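You operate a simulated robot arm through the tools that you are given. There is no shell and no other tool. Be economical: measure what you need, move in short steps, check, and stop when the job is done.

The job below is to be done with a simulated two-armed robot. You get a single attempt, and the scene is never put back.

## Task
Put the tyre pack that says "50 mm" from the top of the long bench on the green panel. Pick up the green bottle with one hand, pass it to the other hand and put it on the top of the steel table. Close the right cupboard door. Put one of the reflectors from the top of the long bench on the black pedal there. Put the blue pad from the top of the grey crates on the top of the long bench. Take the green block from the top of the steel table and put it on the top of the blue safe. Do these in any order. Set down upright: green bottle.
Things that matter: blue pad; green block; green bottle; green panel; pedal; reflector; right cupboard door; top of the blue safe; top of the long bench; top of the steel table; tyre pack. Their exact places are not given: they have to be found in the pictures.

The check looks at the end state, three seconds after you hand in, the way a careful person would. Anything else that was tipped, shoved, dropped, spilled or broken makes it a failure.

## Robot
Two 7-joint arms with two-finger parallel grippers on one trunk, on a base that drives. Base frame: it is fixed to the floor where the robot stands at the start and does not move with it; the origin is under the middle of the robot, x ahead of it, y to its left, z up; the surface under the hand at the start is at about z = 90. Readings come in cm, degrees, newtons and seconds.
The left shoulder is at the start at [3, 11.9, 108.5], the right one opposite. With the tool pointing down near the work surface each hand reaches from about 28 to 68 cm from the robot's upright axis, wherever it stands, measured 20 degrees to its own side. Places, roughly: blue pad (7x9x3 cm) [-70, -50, 60]; green block (4x3x4 cm) [-270, 230, 90]; green bottle (7x7x19 cm) [60, -30, 100]; green panel (20x15x2 cm) [50, 40, 90]; pedal (11x7x3 cm) [60, 100, 90]; reflector (6x2x6 cm) [60, 120, 90]; right cupboard door [50, 80, 170]; top of the blue safe (20x13 cm) [-262, 270, 118]; top of the long bench [50, 50, 90]; top of the steel table [-340, 260, 80]; tyre pack [50, 0, 100]. Payload 3.43 kg a hand.
Tool frame (each hand has its own): the origin (TCP) lies between the finger pads and is the grasp point; the fingertips stand 3 cm ahead of it; z points along the fingers, y is the line along which they close. Largest opening 9.4 cm; finger width 2.8, thickness 1; the body of the gripper, 5 by 9.6 cm, starts 5.5 cm behind the TCP.
Orientation is that of the tool frame in the base frame, as [roll, pitch, yaw] about the fixed x, y, z axes, in that order (R = Rz(yaw) Ry(pitch) Rx(roll)). With the fingers straight down and closing along the base's y, the tool's x points along the base's -x, its y along +y and its z along -z.

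## Interface
- The arms move only by the tool nudge_tool. It takes "left_moves", "right_moves" or both (then of equal length, played together; a hand with none holds still); each is a list of rows, each a list of 7 numbers: the shift along the tool's x, y, z in units of 25 mm (1.0 is 25 mm), then the turn, a rotation vector about the tool's x, y, z in units of 8 degrees (1.0 is 8 degrees), then the gripper command, from -1 (fully open) to 1 (shut), values between in proportion. In form: [[dx, dy, dz, wx, wy, wz, jaw], ...]. A call has 1 to 10 rows; each row shifts and turns the commanded pose from where the row before left it, along the tool's axes as they then stand. A call with a number of a shift or a turn outside -1 to 1 is refused whole. Rows are played at 5 a second. More than 5 cm and 8.6 degrees between two rows, or a gripper value outside its range, and nothing of the call is played. A pose out of reach is approached as far as the arm can. The call stops where the force on the tool passes 40 N (or 10 N more than at its start, if that is more) or the arm is blocked; 0.2 s more then pass. The fingers move at their own pace (about 7.2 cm/s each) and stop on an object; they squeeze with about 42 N. The grip force told is the motor's: it shows also when the fingers shut on nothing. Time passes only in rows, and 0.2 s behind the last, so rows that do not move let the fingers close. The reply holds the time, the measured pose of the TCP, the force on the tool along the base axes, the opening and the grip force, in the units named above and with some noise, with the torque about the TCP (base axes, N m) and any sound that the robot's microphone picked up, and new pictures: "pictures" is both (left out), scene, wrist or none (wrist: the cameras of the hands that moved).
- Cameras (640 x 400 px; columns grow to the right, rows downward): "scene" is now at [2.75, -0.11, 176.93]; the picture's right is [-0.04, -1.00, 0.00], its down [-0.93, 0.03, -0.36] and it looks along [0.36, -0.01, -0.93] (base axes); focal length 214 px, centre (320, 200). "left" rides on the left gripper at [7.6, -1.4, -10.3] in its tool frame; the picture's right is [0.18, 0.98, 0.00], its down [-0.75, 0.14, -0.64] and it looks along [-0.63, 0.12, 0.77] (tool axes); focal length 243 px, centre (320, 200). "right" rides on the right gripper at [7.6, 1.4, -10.2] in its tool frame; the picture's right is [-0.18, 0.98, 0.00], its down [-0.75, -0.14, -0.64] and it looks along [-0.63, -0.12, 0.77] (tool axes); focal length 243 px, centre (320, 200).
- lift_body(by): slides the trunk up (or, below 0, down) by that many cm; the arms and the scene camera ride with it, the base frame stays. It gives what a move gives, with no picture.
- base_move(legs): drives the robot by 1 to 6 legs, each [ahead, turn to the left] in cm and degrees, along the robot's own axes; the way and the turn of a leg run together, so that a leg with both is an arc; at most 150 cm and 180 degrees a leg. The arms and the cameras ride along, it lands a little off, and it stops where it bumps. It gives what a move gives, and a new picture of the scene camera.
- pan_tilt(pan, tilt): turns the head with the scene camera to pan (to the left, within 143 degrees either way) and tilt (down, from -29 to 69), counted from straight ahead of the robot. It gives what a move gives, and a new picture of the scene camera.
- locate(camera, pixels): for up to 12 pixels [column, row] of the newest picture of that camera ("zoom" is the newest enlarged one), the place [x, y, z] in the base frame of the surface seen there, good to about 0.3 cm. The clock stands still meanwhile.
- close_up(camera, box): a new picture of the part [left, top, right, bottom] of that camera's present view, enlarged. The clock stands still meanwhile.
- close_job(): hands the job in; it is judged then, once.

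Go step by step. Measure first, check grasps and placings, and put right what went wrong. The budget is 124 turns and 260 pictures, counting those below and the enlarged ones. Unless the task says otherwise, let go and move clear before handing in, and close with one line.

The tools are called after "Request:" by a JSON object that holds its "op" and its "data". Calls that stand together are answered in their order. nudge_tool: Moves the arms, as the interface text tells. Its arguments: {"type":"object","properties":{"left_moves":{"type":"array"},"right_moves":{"type":"array"},"pictures":{"type":"string","enum":["both","scene","wrist","none"]}},"required":[]} The other tools are called the same way: lift_body (by) slides the trunk up or down; base_move (legs) drives the base; pan_tilt (pan, tilt) turns the head that bears the scene camera; locate (camera, pixels) gives the place of the surface under pixels of a picture; close_up (camera, box) takes an enlarged picture of a part of a camera's view; close_job () hands the job in.

At the start:

```text
clock: 0.0
left_position: [33.95, 35.74, 100.04]
left_tool_rot: [180.0, 0.0, -179.9]
left_wrist_force: [0.3, -0.2, -0.2]
left_moment: [-0.01, 0.0, -0.01]
left_width: 9.41
left_finger_force: 0.1
right_position: [36.32, 1.41, 100.04]
right_tool_rot: [-180.0, 0.1, -179.9]
right_wrist_force: [-0.6, -0.9, -0.5]
right_moment: [-0.03, 0.01, 0.02]
right_width: 9.38
right_finger_force: 0.0
trunk travel left (down, up): [-35.0, 6.0]
robot x, y, heading: [-0.21, 0.32, 0.1]
head pan, tilt: [-2.0, 68.8]
```

scene: 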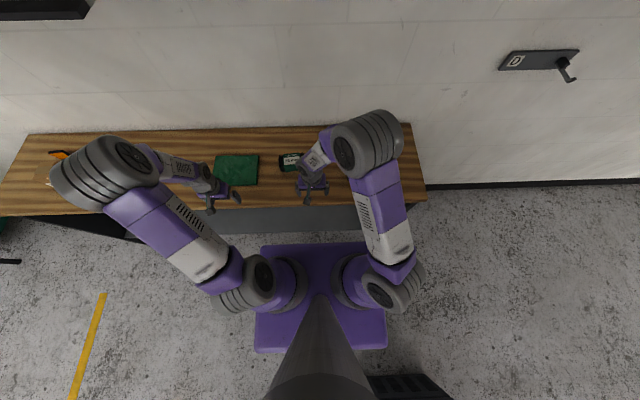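
right: 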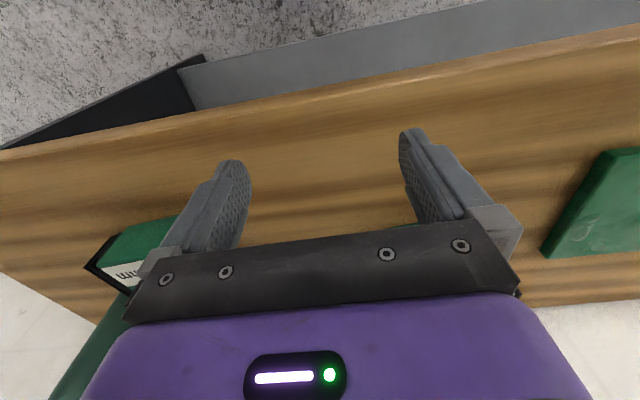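
left: 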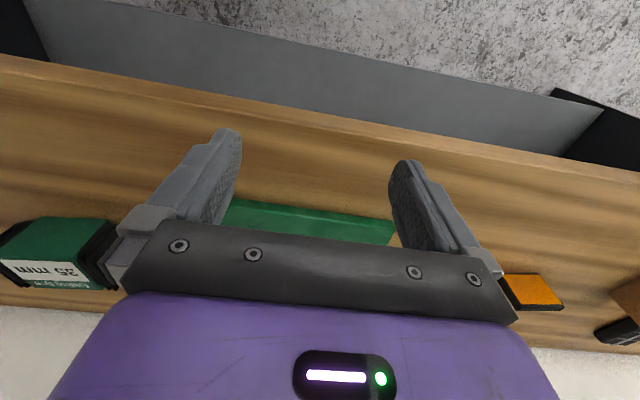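

The bench lies ahead with the green panel around (237,168) and a pack at (290,160) partly hidden by the arms. I'll tilt the head to look ahead and left.

Request:
{"op": "pan_tilt", "data": {"pan": 0, "tilt": 40}}

Request:
{"op": "pan_tilt", "data": {"pan": 55, "tilt": 30}}

Request:
{"op": "pan_tilt", "data": {"pan": 140, "tilt": 25}}

Request:
{"op": "pan_tilt", "data": {"pan": -135, "tilt": 45}}

```text
clock: 0.9
left_position: [33.88, 35.76, 99.95]
left_tool_rot: [-179.9, 0.0, -179.9]
left_wrist_force: [0.4, -0.1, -0.1]
left_moment: [-0.03, 0.0, 0.02]
left_width: 9.38
left_finger_force: 0.1
right_position: [36.26, 1.43, 100.09]
right_tool_rot: [-180.0, 0.0, -180.0]
right_wrist_force: [-0.6, 0.2, 0.5]
right_moment: [0.0, 0.04, 0.0]
right_width: 9.39
right_finger_force: 0.0
trunk travel left (down, up): [-35.0, 6.0]
robot x, y, heading: [0.11, 0.16, -0.2]
head pan, tilt: [0.0, 40.0]
```

scene: 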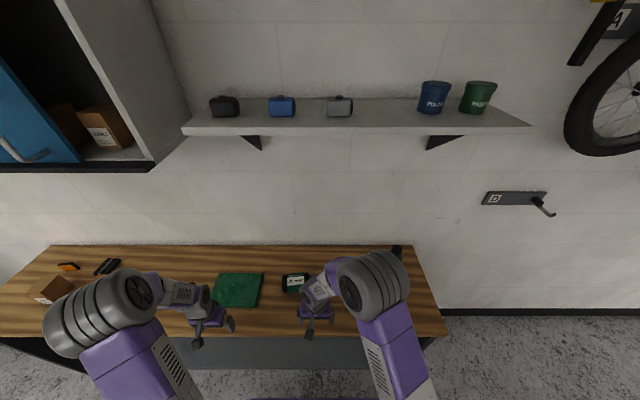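

```text
clock: 2.2
left_position: [33.87, 35.83, 100.11]
left_tool_rot: [180.0, -0.1, -179.9]
left_wrist_force: [0.8, 0.5, -0.1]
left_moment: [0.0, 0.0, 0.0]
left_width: 9.4
left_finger_force: 0.0
right_position: [36.39, 1.43, 99.91]
right_tool_rot: [-180.0, 0.0, -180.0]
right_wrist_force: [-0.3, 1.6, 1.0]
right_moment: [-0.02, 0.01, 0.01]
right_width: 9.4
right_finger_force: 0.1
trunk travel left (down, up): [-35.0, 6.0]
robot x, y, heading: [-0.2, -0.24, 0.2]
head pan, tilt: [55.0, 30.0]
```

scene: 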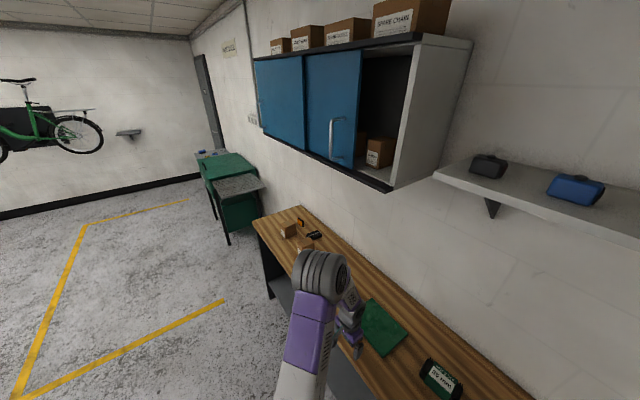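

```text
clock: 3.8
left_position: [33.92, 35.68, 99.98]
left_tool_rot: [-179.9, -0.1, -180.0]
left_wrist_force: [0.2, 0.4, -0.1]
left_moment: [0.02, -0.05, -0.01]
left_width: 9.38
left_finger_force: 0.1
right_position: [36.4, 1.46, 99.98]
right_tool_rot: [180.0, 0.0, -180.0]
right_wrist_force: [-0.1, 0.1, 0.6]
right_moment: [0.01, 0.01, 0.0]
right_width: 9.42
right_finger_force: 0.1
trunk travel left (down, up): [-35.0, 6.0]
robot x, y, heading: [-0.15, -0.35, -0.0]
head pan, tilt: [140.0, 25.0]
```

scene: 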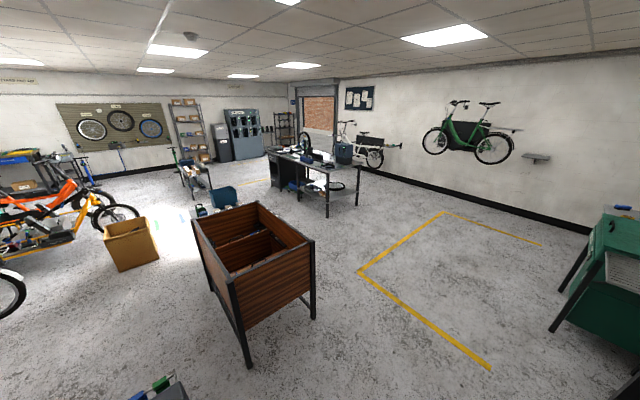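

```text
clock: 7.6
left_position: [34.04, 35.7, 100.01]
left_tool_rot: [180.0, 0.0, -179.9]
left_wrist_force: [0.6, -0.5, -0.7]
left_moment: [0.0, 0.02, 0.0]
left_width: 9.39
left_finger_force: 0.1
right_position: [36.37, 1.33, 99.99]
right_tool_rot: [-180.0, 0.1, -180.0]
right_wrist_force: [-0.1, 0.3, -0.2]
right_moment: [0.03, -0.01, 0.0]
right_width: 9.37
right_finger_force: 0.1
trunk travel left (down, up): [-35.0, 6.0]
robot x, y, heading: [0.03, 0.06, 0.0]
head pan, tilt: [-135.0, 45.0]
```

scene: 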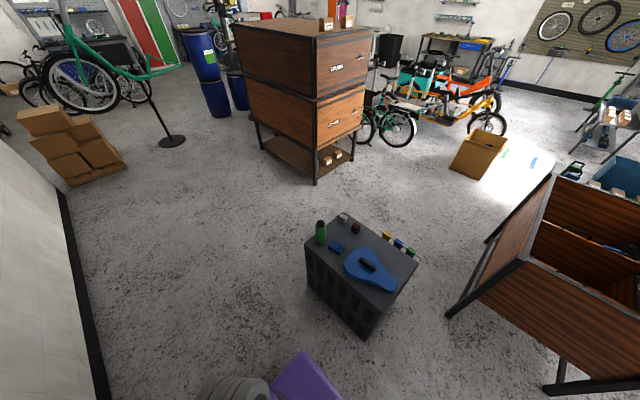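

The crates carry a blue pad near (337,246), with other items around. I'll enlarge it here, then view the bench.

Request:
{"op": "close_up", "data": {"camera": "scene", "box": [290, 190, 440, 300]}}

Request:
{"op": "locate", "data": {"camera": "scene", "pixels": [[337, 246], [320, 232], [355, 228], [342, 218], [386, 238], [370, 265], [307, 242], [354, 213], [417, 262], [384, 308], [375, 335], [455, 315]]}}

Request:
{"op": "pan_tilt", "data": {"pan": -15, "tilt": 55}}

Request:
{"op": "close_up", "data": {"camera": "scene", "box": [120, 100, 440, 300]}}

```text
3.64 times, centred on (365, 245) of scene
```

zoom: 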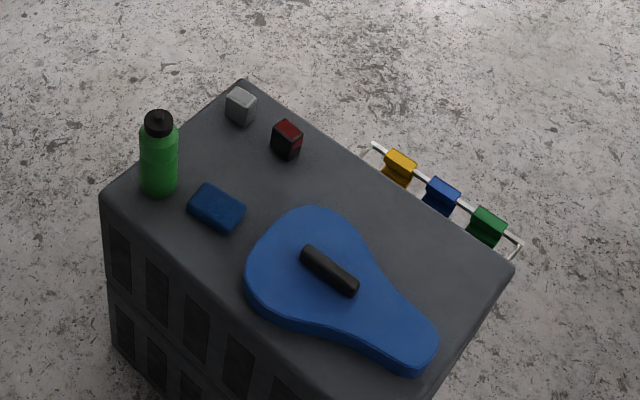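

```text
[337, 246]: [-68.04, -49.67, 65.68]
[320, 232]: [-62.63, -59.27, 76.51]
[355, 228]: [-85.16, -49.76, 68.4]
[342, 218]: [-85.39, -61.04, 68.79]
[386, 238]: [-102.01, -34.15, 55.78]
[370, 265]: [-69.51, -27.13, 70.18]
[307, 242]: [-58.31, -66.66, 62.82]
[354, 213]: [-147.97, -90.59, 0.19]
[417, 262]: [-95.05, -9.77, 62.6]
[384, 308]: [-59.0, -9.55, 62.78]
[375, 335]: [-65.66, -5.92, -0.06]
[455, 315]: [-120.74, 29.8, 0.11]
```

```text
clock: 9.6
left_position: [33.95, 35.79, 100.02]
left_tool_rot: [-180.0, 0.0, -180.0]
left_wrist_force: [0.3, -0.9, 0.0]
left_moment: [0.0, -0.03, 0.01]
left_width: 9.38
left_finger_force: 0.1
right_position: [36.25, 1.44, 100.0]
right_tool_rot: [180.0, 0.0, -180.0]
right_wrist_force: [0.7, 0.3, 0.1]
right_moment: [-0.02, 0.04, 0.02]
right_width: 9.4
right_finger_force: 0.0
trunk travel left (down, up): [-35.0, 6.0]
robot x, y, heading: [-0.05, 0.18, -0.0]
head pan, tilt: [-15.0, 55.0]
```

scene: 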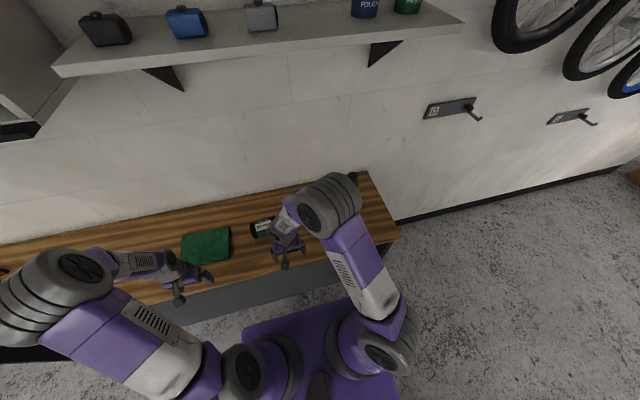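

```text
2.00 times, centred on (280, 200) of scene
```

zoom: 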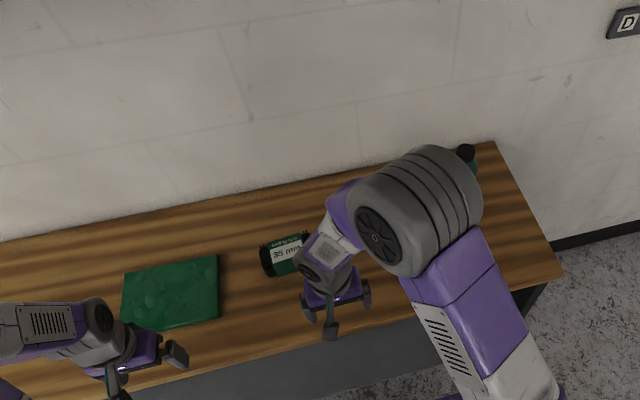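

A pack reading "35"/"25 mm" lies at scene (262,227), another shows in the right wrist view at (130,270); the right arm hides the rest. I'll raise the right hand and shift it right to view with the wrist camera.

Request:
{"op": "nudge_tool", "data": {"right_moves": [[0.5, -0.8, -1, 0, 0, 0, -1], [0.5, -0.8, -1, 0, 0, 0, -1], [0.5, -0.8, -1, 0, 0, 0, -1], [0.5, -0.8, -1, 0, 0, 0, -1], [0.5, -0.8, -1, 0, 0, 0, -1], [0, 0, -1, 0, 0, 0, -1]], "pictures": "both"}}

```text
clock: 11.0
left_position: [33.89, 35.79, 99.97]
left_tool_rot: [-180.0, 0.0, 180.0]
left_wrist_force: [-0.5, 0.3, 0.6]
left_moment: [0.03, 0.01, 0.01]
left_width: 9.37
left_finger_force: 0.1
right_position: [30.1, -8.67, 115.0]
right_tool_rot: [180.0, -0.1, 180.0]
right_wrist_force: [0.4, 0.5, -0.3]
right_moment: [0.0, -0.05, -0.02]
right_width: 9.39
right_finger_force: 0.1
trunk travel left (down, up): [-35.0, 6.0]
robot x, y, heading: [-0.31, -0.1, 0.0]
head pan, tilt: [-15.0, 55.0]
```

scene: 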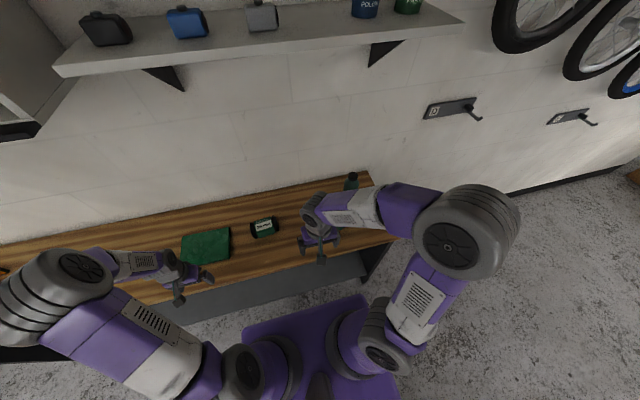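
right: 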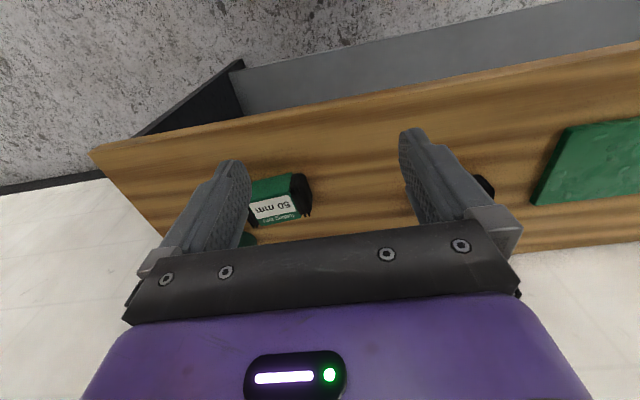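

The right wrist view now clearly shows the "50 mm" pack at (275,205). I'll measure it, the panel and the bottle.

Request:
{"op": "close_up", "data": {"camera": "right", "box": [220, 140, 340, 260]}}

Request:
{"op": "locate", "data": {"camera": "right", "pixels": [[253, 195], [296, 178], [311, 194], [296, 215], [257, 222], [275, 210], [275, 186], [248, 239], [330, 215], [330, 150], [304, 205]]}}

Request:
{"op": "locate", "data": {"camera": "scene", "pixels": [[186, 240], [227, 229], [231, 254], [183, 264], [208, 246], [352, 176], [351, 186], [264, 227], [260, 218]]}}

Request:
{"op": "close_up", "data": {"camera": "scene", "box": [290, 150, 410, 250]}}

```text
3.33 times, centred on (280, 200) of right
```

zoom: 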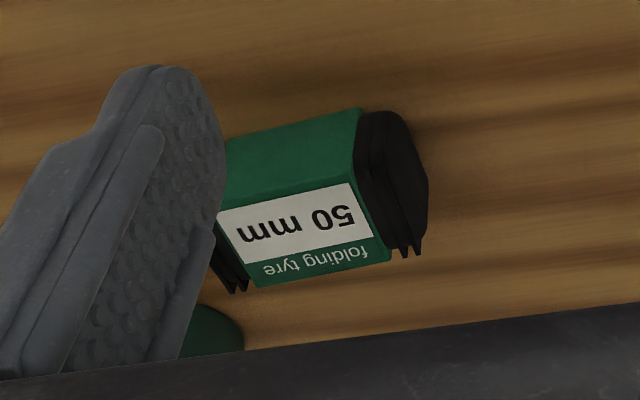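

```text
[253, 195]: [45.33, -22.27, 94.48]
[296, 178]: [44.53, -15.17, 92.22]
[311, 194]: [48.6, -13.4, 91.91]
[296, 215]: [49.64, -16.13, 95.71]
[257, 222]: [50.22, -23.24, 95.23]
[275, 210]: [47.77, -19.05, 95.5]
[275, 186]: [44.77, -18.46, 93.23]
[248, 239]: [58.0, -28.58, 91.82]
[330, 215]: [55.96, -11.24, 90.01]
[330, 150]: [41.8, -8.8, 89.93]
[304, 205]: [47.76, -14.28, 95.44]
```

```text
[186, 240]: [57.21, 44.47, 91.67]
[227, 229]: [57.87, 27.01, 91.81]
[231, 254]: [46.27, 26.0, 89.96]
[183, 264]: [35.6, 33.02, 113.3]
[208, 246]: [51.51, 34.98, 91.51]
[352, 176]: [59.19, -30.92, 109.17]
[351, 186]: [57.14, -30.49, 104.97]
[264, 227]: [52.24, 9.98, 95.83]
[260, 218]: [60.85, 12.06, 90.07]
```

```text
4.00 times, centred on (350, 200) of scene
```

zoom: 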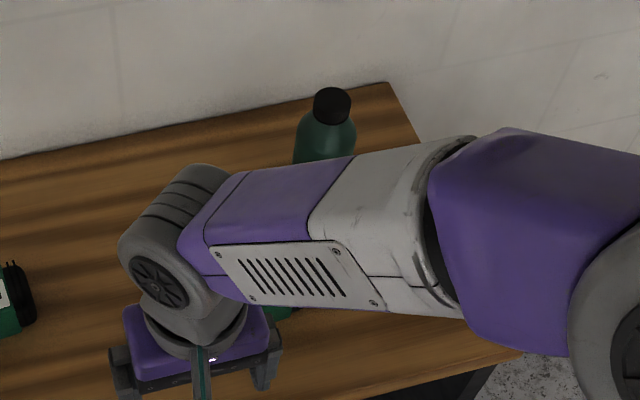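

The 50 mm pack is centred near (47.5,-18.8), top z 95.7, about 5° off the y axis; the panel centre is near (51,35.5). The left hand can reach both, so I'll clear the right arm away and bring the left hand over, turning it about 85°.

Request:
{"op": "nudge_tool", "data": {"left_moves": [[0, -1, -1, 0, 0, 1, -1], [-0.139, -0.99, -1, 0, 0, 1, -1], [-0.276, -0.961, -1, 0, 0, 1, -1], [-0.407, -0.914, -1, 0, 0, 1, -1], [-0.53, -0.848, 0, 0, 0, 1, -1], [-0.643, -0.766, 0, 0, 0, 1, -1], [-0.743, -0.669, 0, 0, 0, 1, -1], [-0.829, -0.559, 0, 0, 0, 1, -1], [-0.899, -0.438, 0, 0, 0, 1, -1], [-0.951, -0.309, 0, 0, 0, 1, -1]], "right_moves": [[0.32, -1, -0.12, 0, 0, 0, -1], [0.32, -1, -0.12, 0, 0, 0, -1], [0.32, -1, -0.12, 0, 0, 0, -1], [0.32, -1, -0.12, 0, 0, 0, -1], [0.32, -1, -0.12, 0, 0, 0, -1], [0.32, -1, -0.12, 0, 0, 0, -1], [0.32, -1, -0.12, 0, 0, 0, -1], [0.32, -1, -0.12, 0, 0, 0, -1], [0.32, -1, -0.12, 0, 0, 0, -1], [0.32, -1, -0.12, 0, 0, 0, -1]], "pictures": "scene"}}

```text
clock: 13.2
left_position: [34.0, 10.7, 110.08]
left_tool_rot: [-180.0, 0.0, 99.9]
left_wrist_force: [0.3, -0.4, -0.1]
left_moment: [0.01, 0.03, 0.0]
left_width: 9.39
left_finger_force: 0.0
right_position: [21.98, -33.72, 118.06]
right_tool_rot: [-180.0, 0.0, -179.9]
right_wrist_force: [-0.3, 0.0, 0.0]
right_moment: [-0.03, -0.02, 0.02]
right_width: 9.4
right_finger_force: 0.1
trunk travel left (down, up): [-35.0, 6.0]
robot x, y, heading: [-0.01, -0.04, 0.1]
head pan, tilt: [-15.0, 55.0]
```

scene: 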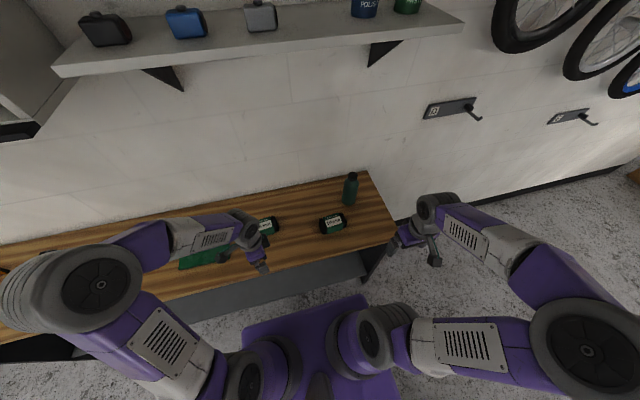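

The pack (333,224) and bottle (350,190) are now in the clear. I'll measure them again.

Request:
{"op": "close_up", "data": {"camera": "scene", "box": [300, 160, 396, 240]}}

Request:
{"op": "locate", "data": {"camera": "zoom", "pixels": [[150, 370], [190, 370], [290, 345], [280, 400], [130, 440], [300, 430], [215, 430], [330, 110], [330, 180], [340, 280], [335, 250]]}}

```text
5.00 times, centred on (348, 200) of scene
```

zoom: 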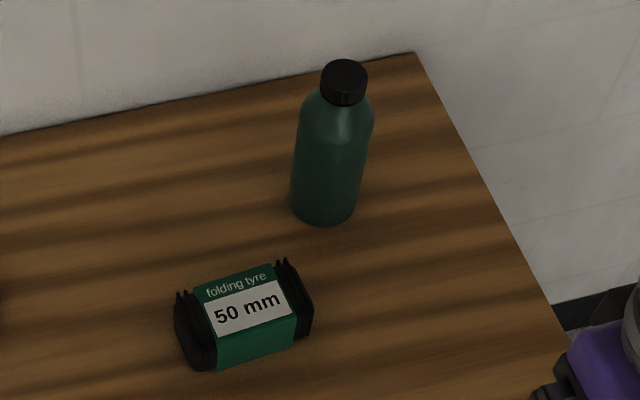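

```text
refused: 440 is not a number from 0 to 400
```

Request:
{"op": "locate", "data": {"camera": "zoom", "pixels": [[196, 286], [272, 264], [298, 318], [216, 338], [220, 366], [294, 346], [248, 305], [182, 310], [310, 305], [345, 68], [330, 150], [325, 222]]}}

```text
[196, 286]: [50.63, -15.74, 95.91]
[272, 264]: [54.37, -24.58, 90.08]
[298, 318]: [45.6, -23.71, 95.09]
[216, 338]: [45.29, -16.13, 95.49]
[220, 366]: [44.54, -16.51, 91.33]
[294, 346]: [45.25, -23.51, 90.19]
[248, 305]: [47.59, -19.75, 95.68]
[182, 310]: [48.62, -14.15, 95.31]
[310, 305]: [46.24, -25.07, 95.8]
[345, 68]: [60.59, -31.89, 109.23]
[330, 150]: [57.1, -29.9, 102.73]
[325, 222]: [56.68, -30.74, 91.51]
```

Pack centre is (47.8,-19.7). I'll bring the left hand over it and partway down.

Request:
{"op": "nudge_tool", "data": {"left_moves": [[0, 0, 0, 0, 0, 0.8, -1], [-0.959, 0.367, 0, 0, 0, 0, -1], [-0.959, 0.367, 0, 0, 0, 0, -1], [-0.959, 0.367, 0, 0, 0, 0, -1], [-0.959, 0.367, 0, 0, 0, 0, -1], [-0.959, 0.367, 0, 0, 0, 0, -1], [-0.959, 0.367, 0, 0, 0, 0, -1], [-0.959, 0.367, 0, 0, 0, 0, -1], [-0.959, 0.367, 0, 0, 0, 0, -1], [-0.959, 0.367, 0, 0, 0, 0, -1]], "pictures": "none"}}

Request:
{"op": "nudge_tool", "data": {"left_moves": [[-0.959, 0.367, 0, 0, 0, 0, -1], [-0.959, 0.367, 0, 0, 0, 0, -1], [-0.959, 0.367, 0, 0, 0, 0, -1], [-0.959, 0.367, 0, 0, 0, 0, -1], [0, 0, 1, 0, 0, 0, -1], [0, 0, 1, 0, 0, 0, -1]], "pictures": "both"}}

```text
clock: 15.4
left_position: [43.63, -10.31, 109.96]
left_tool_rot: [-180.0, 0.0, 93.7]
left_wrist_force: [-0.7, -0.3, 0.3]
left_moment: [0.01, 0.02, -0.01]
left_width: 9.39
left_finger_force: 0.1
right_position: [22.0, -33.56, 118.01]
right_tool_rot: [-180.0, 0.0, 180.0]
right_wrist_force: [0.2, -0.2, -0.6]
right_moment: [0.03, 0.0, -0.02]
right_width: 9.39
right_finger_force: 0.0
trunk travel left (down, up): [-35.0, 6.0]
robot x, y, heading: [-0.15, -0.55, 0.1]
head pan, tilt: [-15.0, 55.0]
```

```text
clock: 16.8
left_position: [47.98, -19.85, 105.11]
left_tool_rot: [-180.0, 0.1, 93.7]
left_wrist_force: [0.2, -1.6, -0.1]
left_moment: [0.02, 0.0, 0.0]
left_width: 9.38
left_finger_force: 0.1
right_position: [22.04, -33.58, 117.91]
right_tool_rot: [180.0, 0.0, 179.9]
right_wrist_force: [-0.2, 0.2, 0.5]
right_moment: [0.0, 0.02, 0.0]
right_width: 9.41
right_finger_force: 0.0
trunk travel left (down, up): [-35.0, 6.0]
robot x, y, heading: [-0.37, 0.2, -0.2]
head pan, tilt: [-15.0, 55.0]
```

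scene: 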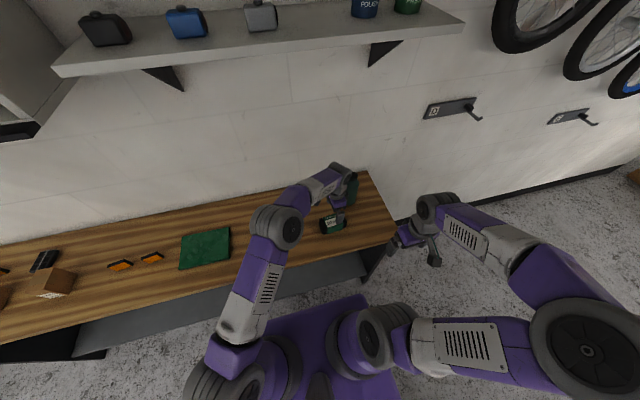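
left: 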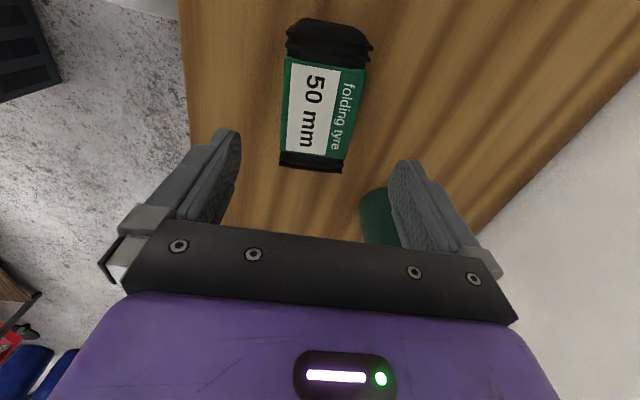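

The left hand is right above the pack at (48,-19.9), bottle clear by >10 cm. I'll descend to z 94 and close.

Request:
{"op": "nudge_tool", "data": {"left_moves": [[0, 0, 0.9, 0, 0, 0, -1], [0, 0, 0.9, 0, 0, 0, -1], [0, 0, 0.9, 0, 0, 0, -1], [0, 0, 0.9, 0, 0, 0, -1], [0, 0, 0.8, 0, 0, 0, -1], [0, 0, 0, 0, 0, 0, 1], [0, 0, 0, 0, 0, 0, 1], [0, 0, 0, 0, 0, 0, 1], [0, 0, 0, 0, 0, 0, 1]], "pictures": "wrist"}}

```text
clock: 18.8
left_position: [47.91, -19.61, 94.09]
left_tool_rot: [-180.0, 0.0, 93.6]
left_wrist_force: [0.7, 0.5, 0.8]
left_moment: [-0.06, -0.04, 0.07]
left_width: 6.44
left_finger_force: 41.5
right_position: [21.96, -33.59, 118.15]
right_tool_rot: [-180.0, 0.1, 180.0]
right_wrist_force: [-0.4, -0.2, 0.2]
right_moment: [0.0, -0.02, 0.01]
right_width: 9.38
right_finger_force: 0.1
trunk travel left (down, up): [-35.0, 6.0]
robot x, y, heading: [0.12, -0.56, 0.2]
head pan, tilt: [-15.0, 55.0]
```

left: 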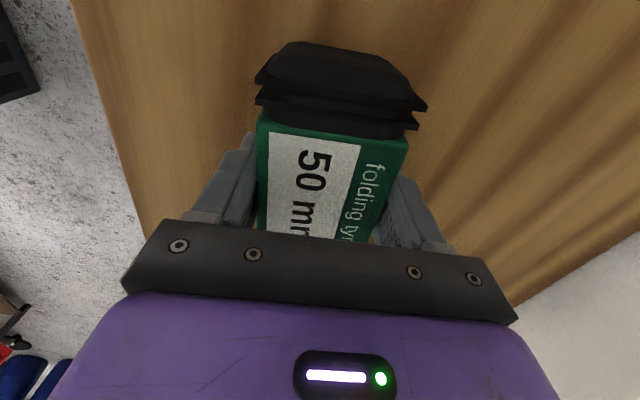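

Grip is firm (width 6.4). I'll lift, carry toward the panel, and meanwhile re-measure the panel in the scene view.

Request:
{"op": "locate", "data": {"camera": "scene", "pixels": [[184, 238], [226, 230], [228, 255], [183, 267], [206, 247], [121, 266], [152, 258], [45, 260], [55, 282]]}}

Request:
{"op": "nudge_tool", "data": {"left_moves": [[0, 0, -1, 0, 0, 0, 1], [0, 0, -1, 0, 0, 0, 1], [0, 0, -1, 0, 0, 0, 1], [0, 0, -1, 0, 0, 0, 1], [0, 0, -1, 0, 0, 0, 1], [0.995, 0.118, 0, 0, 0, 0, 1], [0.995, 0.118, 0, 0, 0, 0, 1], [0.995, 0.118, 0, 0, 0, 0, 1], [0.995, 0.118, 0, 0, 0, 0, 1], [0.995, 0.118, 0, 0, 0, 0, 1]], "pictures": "none"}}

Request:
{"op": "nudge_tool", "data": {"left_moves": [[0.995, 0.118, 0, 0, 0, 0, 1], [0.995, 0.118, 0, 0, 0, 0, 1], [0.995, 0.118, 0, 0, 0, 0, 1], [0.995, 0.118, 0, 0, 0, 0, 1], [0.995, 0.118, 0, 0, 0, 0, 1], [0.995, 0.118, 0, 0, 0, 0, 1], [0.995, 0.118, 0, 0, 0, 0, 1], [0.995, 0.118, 0, 0, 0, 0, 1], [0.995, 0.118, 0, 0, 0, 0, 1], [0.995, 0.118, 0, 0, 0, 0, 1]], "pictures": "none"}}

Request:
{"op": "nudge_tool", "data": {"left_moves": [[0.995, 0.118, 0, 0, 0, 0, 1], [0.995, 0.118, 0, 0, 0, 0, 1], [0.995, 0.118, 0, 0, 0, 0, 1], [0.995, 0.118, 0, 0, 0, 0, 1], [0.995, 0.118, 0, 0, 0, 0, 1], [0.995, 0.118, 0, 0, 0, 0, 1], [0.995, 0.118, 0, 0, 0, 0, 1]], "pictures": "both"}}

```text
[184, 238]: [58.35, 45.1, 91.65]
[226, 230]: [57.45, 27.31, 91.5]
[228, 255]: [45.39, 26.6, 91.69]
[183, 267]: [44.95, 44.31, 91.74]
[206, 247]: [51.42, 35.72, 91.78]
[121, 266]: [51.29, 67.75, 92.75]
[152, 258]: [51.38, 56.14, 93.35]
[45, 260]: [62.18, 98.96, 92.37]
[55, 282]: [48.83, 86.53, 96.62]
```

```text
clock: 21.0
left_position: [48.55, -6.88, 106.53]
left_tool_rot: [180.0, -0.1, 93.5]
left_wrist_force: [0.2, -0.2, -4.3]
left_moment: [-0.03, -0.01, 0.01]
left_width: 6.42
left_finger_force: 41.9
right_position: [22.0, -33.51, 118.12]
right_tool_rot: [-180.0, 0.0, -180.0]
right_wrist_force: [0.1, 0.3, -0.7]
right_moment: [0.01, 0.01, 0.02]
right_width: 9.38
right_finger_force: 0.2
trunk travel left (down, up): [-35.0, 6.0]
robot x, y, heading: [-0.01, -0.12, 0.0]
head pan, tilt: [-15.0, 55.0]
```

```text
clock: 23.2
left_position: [49.65, 18.02, 106.49]
left_tool_rot: [180.0, -0.1, 93.6]
left_wrist_force: [0.7, 0.6, -4.5]
left_moment: [-0.01, 0.01, -0.03]
left_width: 6.41
left_finger_force: 41.7
right_position: [22.05, -33.4, 118.03]
right_tool_rot: [-179.8, 0.0, -180.0]
right_wrist_force: [0.0, 0.3, 0.3]
right_moment: [-0.02, 0.0, 0.0]
right_width: 9.4
right_finger_force: 0.0
trunk travel left (down, up): [-35.0, 6.0]
robot x, y, heading: [-0.07, 0.15, -0.1]
head pan, tilt: [-15.0, 55.0]
```

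```text
clock: 24.8
left_position: [50.95, 35.46, 106.31]
left_tool_rot: [-179.9, 0.1, 93.5]
left_wrist_force: [-0.1, 0.7, -4.2]
left_moment: [-0.01, 0.0, -0.01]
left_width: 6.42
left_finger_force: 42.3
right_position: [21.91, -33.46, 118.11]
right_tool_rot: [-179.9, 0.1, 180.0]
right_wrist_force: [0.3, 0.8, -0.7]
right_moment: [0.01, 0.02, 0.02]
right_width: 9.38
right_finger_force: 0.0
trunk travel left (down, up): [-35.0, 6.0]
robot x, y, heading: [-0.19, -0.21, 0.0]
head pan, tilt: [-15.0, 55.0]
```

scene: 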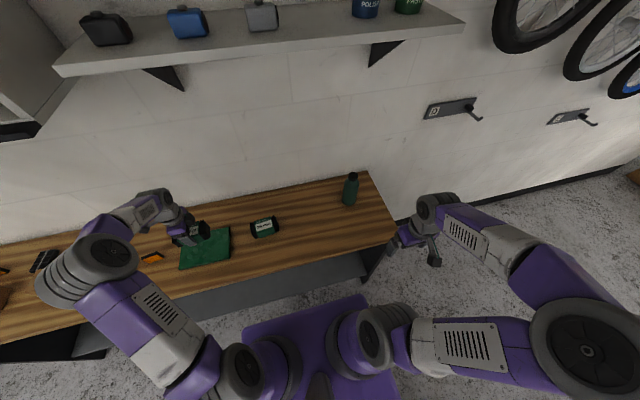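
left: 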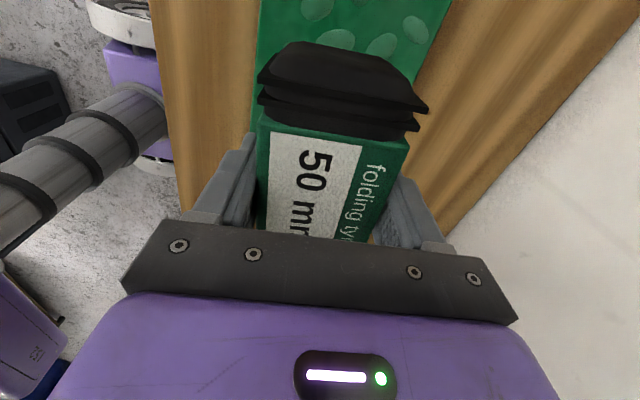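

The pack hangs centred over the panel. I'll lower it to 96.1, then check force before releasing.

Request:
{"op": "nudge_tool", "data": {"left_moves": [[0, 0, 1, 0, 0, 0, 1], [0, 0, 1, 0, 0, 0, 1], [0, 0, 1, 0, 0, 0, 1], [0, 0, 0.7, 0, 0, 0, 1], [0, 0, 0.3, 0, 0, 0, 1], [0, 0, 0.1, 0, 0, 0, 1]], "pictures": "none"}}

```text
clock: 26.2
left_position: [50.94, 35.43, 96.24]
left_tool_rot: [179.9, 0.0, 93.5]
left_wrist_force: [-0.8, 0.9, -4.7]
left_moment: [-0.02, 0.02, 0.02]
left_width: 6.42
left_finger_force: 42.1
right_position: [22.03, -33.45, 118.19]
right_tool_rot: [180.0, 0.0, -180.0]
right_wrist_force: [-0.8, 0.1, -0.1]
right_moment: [0.03, -0.01, 0.0]
right_width: 9.37
right_finger_force: 0.0
trunk travel left (down, up): [-35.0, 6.0]
robot x, y, heading: [0.1, 0.3, 0.1]
head pan, tilt: [-15.0, 55.0]
```

No contact yet; I'll lower 0.5 cm more, then release and rise.

Request:
{"op": "nudge_tool", "data": {"left_moves": [[0, 0, 0.1, 0, 0, 0, 1], [0, 0, 0.08, 0, 0, 0, 1], [0, 0, 0, 0, 0, 0, 0.3], [0, 0, 0, 0, 0, 0, -0.2], [0, 0, 0, 0, 0, 0, -1], [0, 0, -1, 0, 0, 0, -1], [0, 0, -1, 0, 0, 0, -1], [0, 0, -1, 0, 0, 0, -1], [0, 0, -1, 0, 0, 0, -1], [0, 0, -1, 0, 0, 0, -1]], "pictures": "both"}}

```text
clock: 28.4
left_position: [50.94, 35.4, 108.47]
left_tool_rot: [179.9, -0.1, 93.5]
left_wrist_force: [-0.4, 0.3, 0.1]
left_moment: [-0.03, -0.01, 0.02]
left_width: 9.4
left_finger_force: 0.1
right_position: [21.86, -33.58, 118.16]
right_tool_rot: [-180.0, 0.0, 180.0]
right_wrist_force: [0.2, -0.9, 0.2]
right_moment: [0.01, 0.0, -0.01]
right_width: 9.39
right_finger_force: 0.1
trunk travel left (down, up): [-35.0, 6.0]
robot x, y, heading: [0.05, 0.21, 0.2]
head pan, tilt: [-15.0, 55.0]
```

scene: 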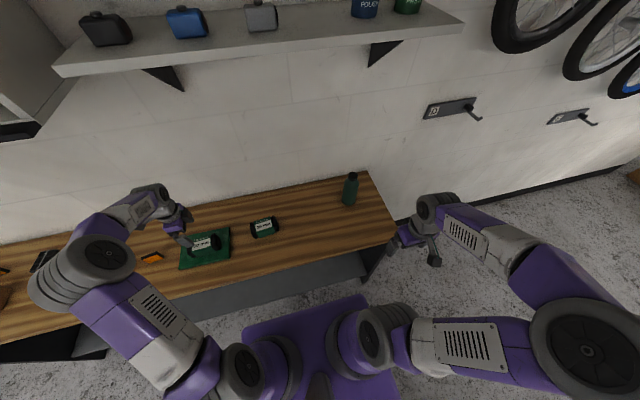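
left: 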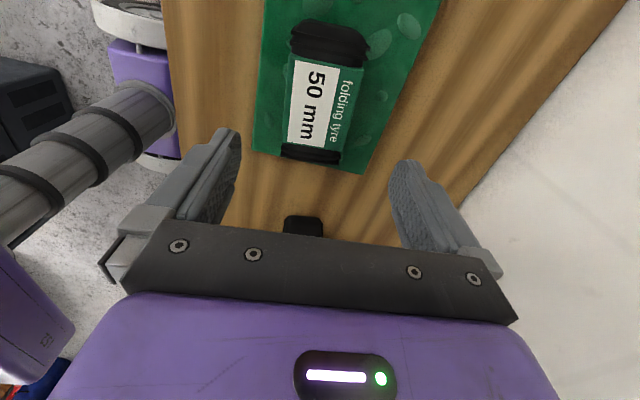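

The tyre pack lies on the panel. Now I survey the left part of the bench and the base clearance.

Request:
{"op": "locate", "data": {"camera": "scene", "pixels": [[244, 332], [365, 296], [300, 312], [330, 268], [240, 293], [395, 380], [400, 232], [420, 300], [500, 210], [250, 20], [440, 20]]}}

Request:
{"op": "pan_tilt", "data": {"pan": 60, "tilt": 40}}

Request:
{"op": "close_up", "data": {"camera": "scene", "box": [200, 80, 440, 230]}}

```text
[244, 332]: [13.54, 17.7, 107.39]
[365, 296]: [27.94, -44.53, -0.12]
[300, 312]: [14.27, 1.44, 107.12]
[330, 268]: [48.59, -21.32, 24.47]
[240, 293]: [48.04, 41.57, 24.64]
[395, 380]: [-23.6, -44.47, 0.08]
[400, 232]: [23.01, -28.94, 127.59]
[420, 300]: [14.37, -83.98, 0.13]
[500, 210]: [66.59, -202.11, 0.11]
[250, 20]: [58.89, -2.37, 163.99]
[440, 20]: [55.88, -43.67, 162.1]
```

```text
clock: 29.8
left_position: [50.91, 35.44, 108.38]
left_tool_rot: [180.0, 0.1, 93.6]
left_wrist_force: [0.6, -0.8, -0.2]
left_moment: [0.0, -0.01, -0.05]
left_width: 9.38
left_finger_force: 0.1
right_position: [21.97, -33.56, 118.05]
right_tool_rot: [-180.0, 0.0, -180.0]
right_wrist_force: [-0.2, -0.4, -1.0]
right_moment: [0.0, 0.01, 0.01]
right_width: 9.39
right_finger_force: 0.1
trunk travel left (down, up): [-35.0, 6.0]
robot x, y, heading: [0.22, -0.01, 0.1]
head pan, tilt: [60.0, 40.0]
```

scene: 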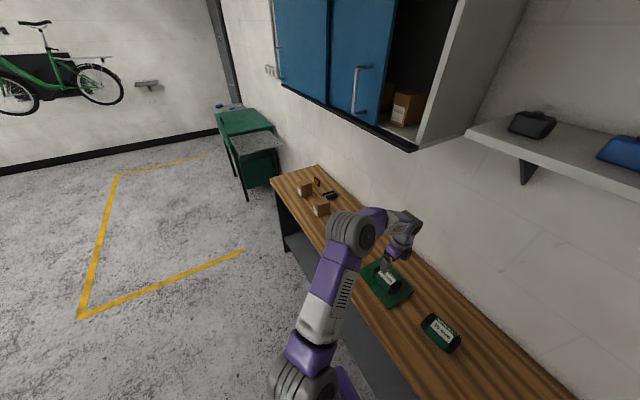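

```text
2.67 times, centred on (320, 155) of scene
```

zoom: 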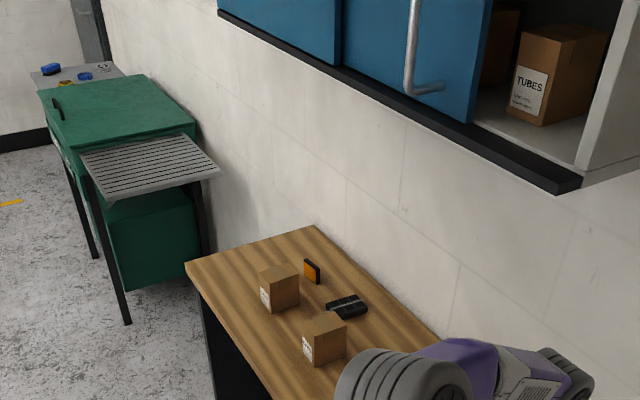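

A standing reflector is at zoom (312,270), the pedal at (347,306), brown boxes beside. I'll measure these and the door.

Request:
{"op": "locate", "data": {"camera": "zoom", "pixels": [[312, 262], [312, 278], [328, 308], [365, 308], [347, 297], [345, 318], [280, 270], [325, 325], [312, 228], [190, 265], [405, 30], [430, 88]]}}

Request:
{"op": "locate", "data": {"camera": "scene", "pixels": [[330, 10], [357, 70], [352, 112], [376, 124], [385, 60], [415, 145], [325, 100], [283, 85], [410, 135], [300, 60], [345, 50], [400, 20]]}}

```text
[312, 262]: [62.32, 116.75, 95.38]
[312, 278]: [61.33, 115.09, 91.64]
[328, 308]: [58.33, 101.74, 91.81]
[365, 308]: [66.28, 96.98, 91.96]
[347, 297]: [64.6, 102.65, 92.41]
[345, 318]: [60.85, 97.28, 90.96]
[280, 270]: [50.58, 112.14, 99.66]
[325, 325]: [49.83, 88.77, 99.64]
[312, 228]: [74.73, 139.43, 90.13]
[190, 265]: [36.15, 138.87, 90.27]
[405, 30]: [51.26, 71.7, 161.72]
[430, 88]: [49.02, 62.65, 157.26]
```

```text
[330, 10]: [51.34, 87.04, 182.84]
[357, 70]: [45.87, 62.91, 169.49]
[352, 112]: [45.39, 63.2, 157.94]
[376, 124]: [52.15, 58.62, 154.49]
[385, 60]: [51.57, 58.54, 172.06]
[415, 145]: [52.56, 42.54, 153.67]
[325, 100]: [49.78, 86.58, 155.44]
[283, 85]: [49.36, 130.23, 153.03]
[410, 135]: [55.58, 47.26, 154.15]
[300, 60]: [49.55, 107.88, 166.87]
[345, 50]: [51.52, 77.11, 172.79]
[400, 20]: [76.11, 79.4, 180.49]
```

Handle bar is at (45.5,63), z 158–176, and the right door must slide right to about y 44. I'll retract the left hand, then check the space behind before driving left along the bench.

Request:
{"op": "nudge_tool", "data": {"left_moves": [[-0.06, -0.965, -0.5, 0, 0, 0, -1], [-0.06, -0.965, -0.5, 0, 0, 0, -1], [-0.06, -0.965, -0.5, 0, 0, 0, -1], [-0.06, -0.965, -0.5, 0, 0, 0, -1], [-0.06, -0.965, -0.5, 0, 0, 0, -1], [-0.06, -0.965, -0.5, 0, 0, 0, -1], [-0.06, -0.965, -0.5, 0, 0, 0, -1], [-0.06, -0.965, -0.5, 0, 0, 0, -1], [-0.06, -0.965, -0.5, 0, 0, 0, -1], [-0.06, -0.965, -0.5, 0, 0, 0, -1]], "pictures": "scene"}}

Request:
{"op": "pan_tilt", "data": {"pan": 115, "tilt": 55}}

```text
clock: 32.0
left_position: [26.62, 32.41, 120.88]
left_tool_rot: [179.9, 0.0, 93.7]
left_wrist_force: [0.1, 0.3, -0.5]
left_moment: [0.0, 0.0, -0.02]
left_width: 9.42
left_finger_force: 0.1
right_position: [21.81, -33.6, 118.19]
right_tool_rot: [-179.9, 0.1, -180.0]
right_wrist_force: [0.5, 0.6, -0.8]
right_moment: [-0.01, -0.01, 0.03]
right_width: 9.39
right_finger_force: 0.1
trunk travel left (down, up): [-35.0, 6.0]
robot x, y, heading: [0.05, -0.29, 0.4]
head pan, tilt: [60.0, 40.0]
```

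scene: 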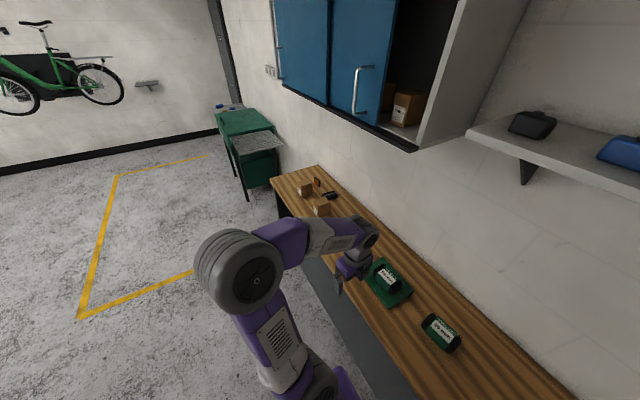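

```text
clock: 33.3
left_position: [26.9, 32.37, 120.78]
left_tool_rot: [179.9, 0.0, 93.6]
left_wrist_force: [0.1, -0.2, 0.5]
left_moment: [0.0, 0.01, 0.02]
left_width: 9.41
left_finger_force: 0.0
right_position: [21.94, -33.61, 118.12]
right_tool_rot: [179.9, -0.1, -180.0]
right_wrist_force: [-0.3, 0.5, -0.1]
right_moment: [0.0, 0.03, -0.01]
right_width: 9.42
right_finger_force: 0.1
trunk travel left (down, up): [-35.0, 6.0]
robot x, y, heading: [-0.18, 0.02, -0.3]
head pan, tilt: [115.0, 55.0]
```

scene: 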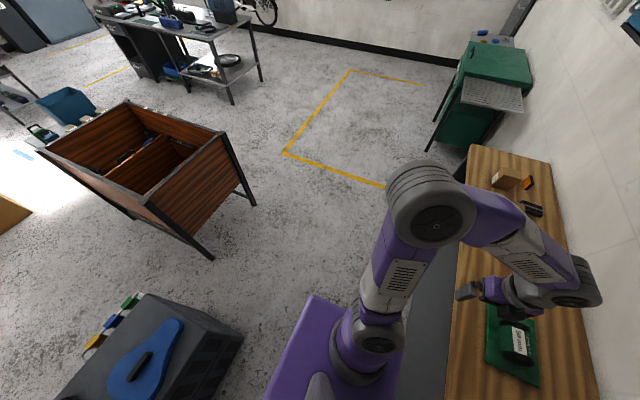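

I'll measure obstacles here: planter near leg (210,255), crate corner (240,335), the elbow and the base edge (315,300).

Request:
{"op": "locate", "data": {"camera": "scene", "pixels": [[211, 258], [254, 204], [152, 203], [222, 135], [242, 338], [145, 295], [315, 298], [270, 390], [395, 385], [437, 225], [405, 190], [427, 150]]}}

```text
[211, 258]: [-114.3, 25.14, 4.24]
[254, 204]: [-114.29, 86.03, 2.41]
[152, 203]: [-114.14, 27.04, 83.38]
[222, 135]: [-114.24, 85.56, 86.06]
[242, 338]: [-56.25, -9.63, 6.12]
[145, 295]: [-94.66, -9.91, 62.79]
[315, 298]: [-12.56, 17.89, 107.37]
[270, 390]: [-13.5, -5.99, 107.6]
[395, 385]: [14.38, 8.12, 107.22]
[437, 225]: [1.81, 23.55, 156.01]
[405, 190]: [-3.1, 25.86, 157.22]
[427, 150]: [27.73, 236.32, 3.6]
```

The way is clear (planter at x ≤ -114, crates at x ≤ -56). Turn left, drive 80 cm, turn back right.

Request:
{"op": "base_move", "data": {"legs": [[0, 90], [80, 0], [0, -90]]}}

Request:
{"op": "pan_tilt", "data": {"pan": 0, "tilt": 55}}

```text
clock: 45.2
left_position: [26.73, 113.67, 120.83]
left_tool_rot: [-180.0, 0.0, 94.8]
left_wrist_force: [0.5, 0.1, 0.1]
left_moment: [0.0, -0.01, 0.01]
left_width: 9.38
left_finger_force: 0.1
right_position: [23.12, 47.49, 118.21]
right_tool_rot: [-180.0, 0.0, -179.0]
right_wrist_force: [0.6, 0.3, -0.6]
right_moment: [-0.02, 0.01, 0.01]
right_width: 9.42
right_finger_force: 0.1
trunk travel left (down, up): [-35.0, 6.0]
robot x, y, heading: [0.52, 80.71, 1.0]
head pan, tilt: [115.0, 55.0]
```

scene: 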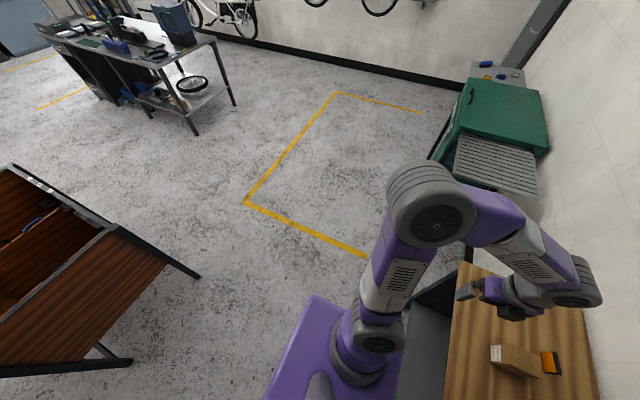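

```text
clock: 47.1
left_position: [26.75, 113.55, 120.86]
left_tool_rot: [180.0, 0.0, 94.8]
left_wrist_force: [-0.2, -0.2, 0.7]
left_moment: [-0.01, 0.0, -0.01]
left_width: 9.42
left_finger_force: 0.2
right_position: [23.12, 47.5, 118.19]
right_tool_rot: [180.0, 0.0, -178.8]
right_wrist_force: [-0.8, -0.7, -0.2]
right_moment: [0.01, 0.0, -0.01]
right_width: 9.39
right_finger_force: 0.0
trunk travel left (down, up): [-35.0, 6.0]
robot x, y, heading: [0.32, 80.99, 0.9]
head pan, tilt: [0.0, 55.0]
```

scene: 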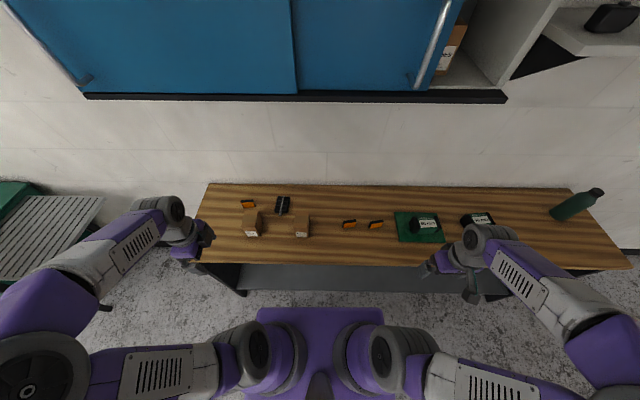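

Request:
{"op": "close_up", "data": {"camera": "scene", "box": [224, 180, 400, 250]}}

Request:
{"op": "locate", "data": {"camera": "scene", "pixels": [[283, 200], [277, 212], [288, 212], [283, 205], [289, 198], [349, 222], [377, 222], [349, 227], [377, 228], [270, 215], [302, 217], [248, 205]]}}

```text
3.64 times, centred on (312, 215) of scene
```

zoom: 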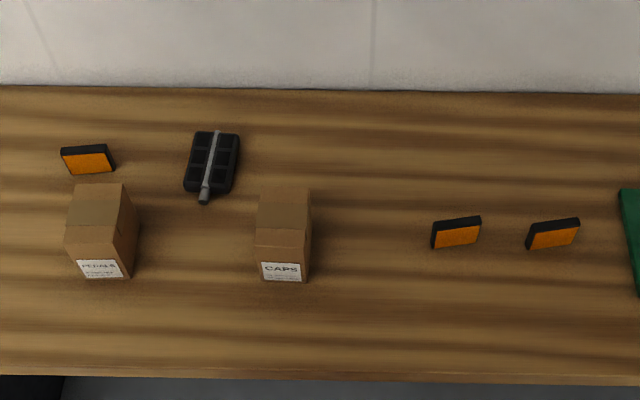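

```text
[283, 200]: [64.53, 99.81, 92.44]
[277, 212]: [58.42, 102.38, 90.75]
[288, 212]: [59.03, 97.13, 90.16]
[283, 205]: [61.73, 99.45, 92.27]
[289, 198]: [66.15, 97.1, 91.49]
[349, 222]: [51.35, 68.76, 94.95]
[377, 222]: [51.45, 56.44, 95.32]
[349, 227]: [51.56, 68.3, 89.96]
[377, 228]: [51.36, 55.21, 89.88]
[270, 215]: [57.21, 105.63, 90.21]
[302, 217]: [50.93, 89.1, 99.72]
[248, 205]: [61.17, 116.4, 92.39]
```

Three standing reflectors; I'll take the middle one at zoom (456,233). Measuring it and the pedal in detail.

Request:
{"op": "locate", "data": {"camera": "zoom", "pixels": [[434, 221], [479, 217], [434, 246], [480, 237], [456, 219], [197, 150], [228, 152], [196, 176], [226, 178], [212, 155], [208, 178], [206, 198]]}}

Request:
{"op": "close_up", "data": {"camera": "scene", "box": [265, 190, 305, 220]}}

Request:
{"op": "close_up", "data": {"camera": "scene", "box": [335, 210, 365, 235]}}

```text
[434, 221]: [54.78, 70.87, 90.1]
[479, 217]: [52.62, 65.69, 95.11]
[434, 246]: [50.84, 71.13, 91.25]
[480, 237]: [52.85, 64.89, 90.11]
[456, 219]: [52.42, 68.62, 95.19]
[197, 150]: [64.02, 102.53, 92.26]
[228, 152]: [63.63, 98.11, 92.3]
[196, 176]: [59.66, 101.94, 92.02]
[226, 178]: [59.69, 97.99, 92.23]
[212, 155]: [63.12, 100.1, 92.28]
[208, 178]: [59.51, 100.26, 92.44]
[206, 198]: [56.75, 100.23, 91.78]
```

```text
13.33 times, centred on (285, 205) of scene
```

zoom: 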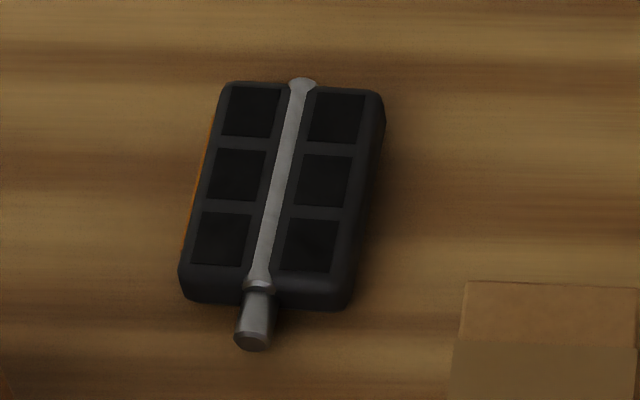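

```text
16.00 times, centred on (350, 222) of scene
```

zoom: 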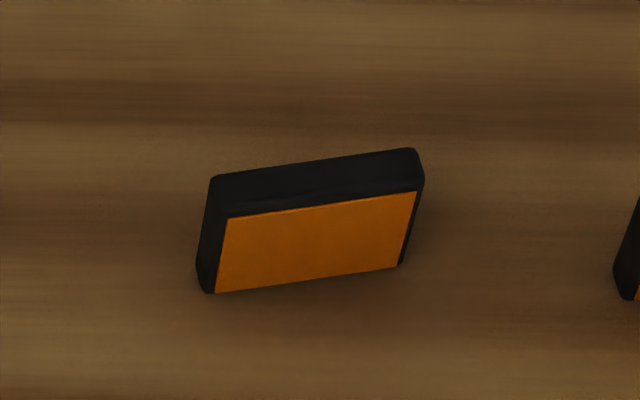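

I'll pin down the reflector's edges in the newest enlargement.

Request:
{"op": "locate", "data": {"camera": "zoom", "pixels": [[225, 285], [392, 264], [234, 222], [410, 196], [222, 196], [408, 168], [315, 185], [217, 185], [412, 155], [310, 240]]}}

```text
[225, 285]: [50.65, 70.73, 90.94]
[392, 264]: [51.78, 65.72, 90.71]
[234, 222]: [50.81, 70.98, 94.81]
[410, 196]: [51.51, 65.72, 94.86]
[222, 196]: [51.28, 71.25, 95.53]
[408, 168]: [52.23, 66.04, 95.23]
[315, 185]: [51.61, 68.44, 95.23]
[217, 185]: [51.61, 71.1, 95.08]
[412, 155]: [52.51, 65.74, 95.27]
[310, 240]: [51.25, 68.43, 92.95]
```

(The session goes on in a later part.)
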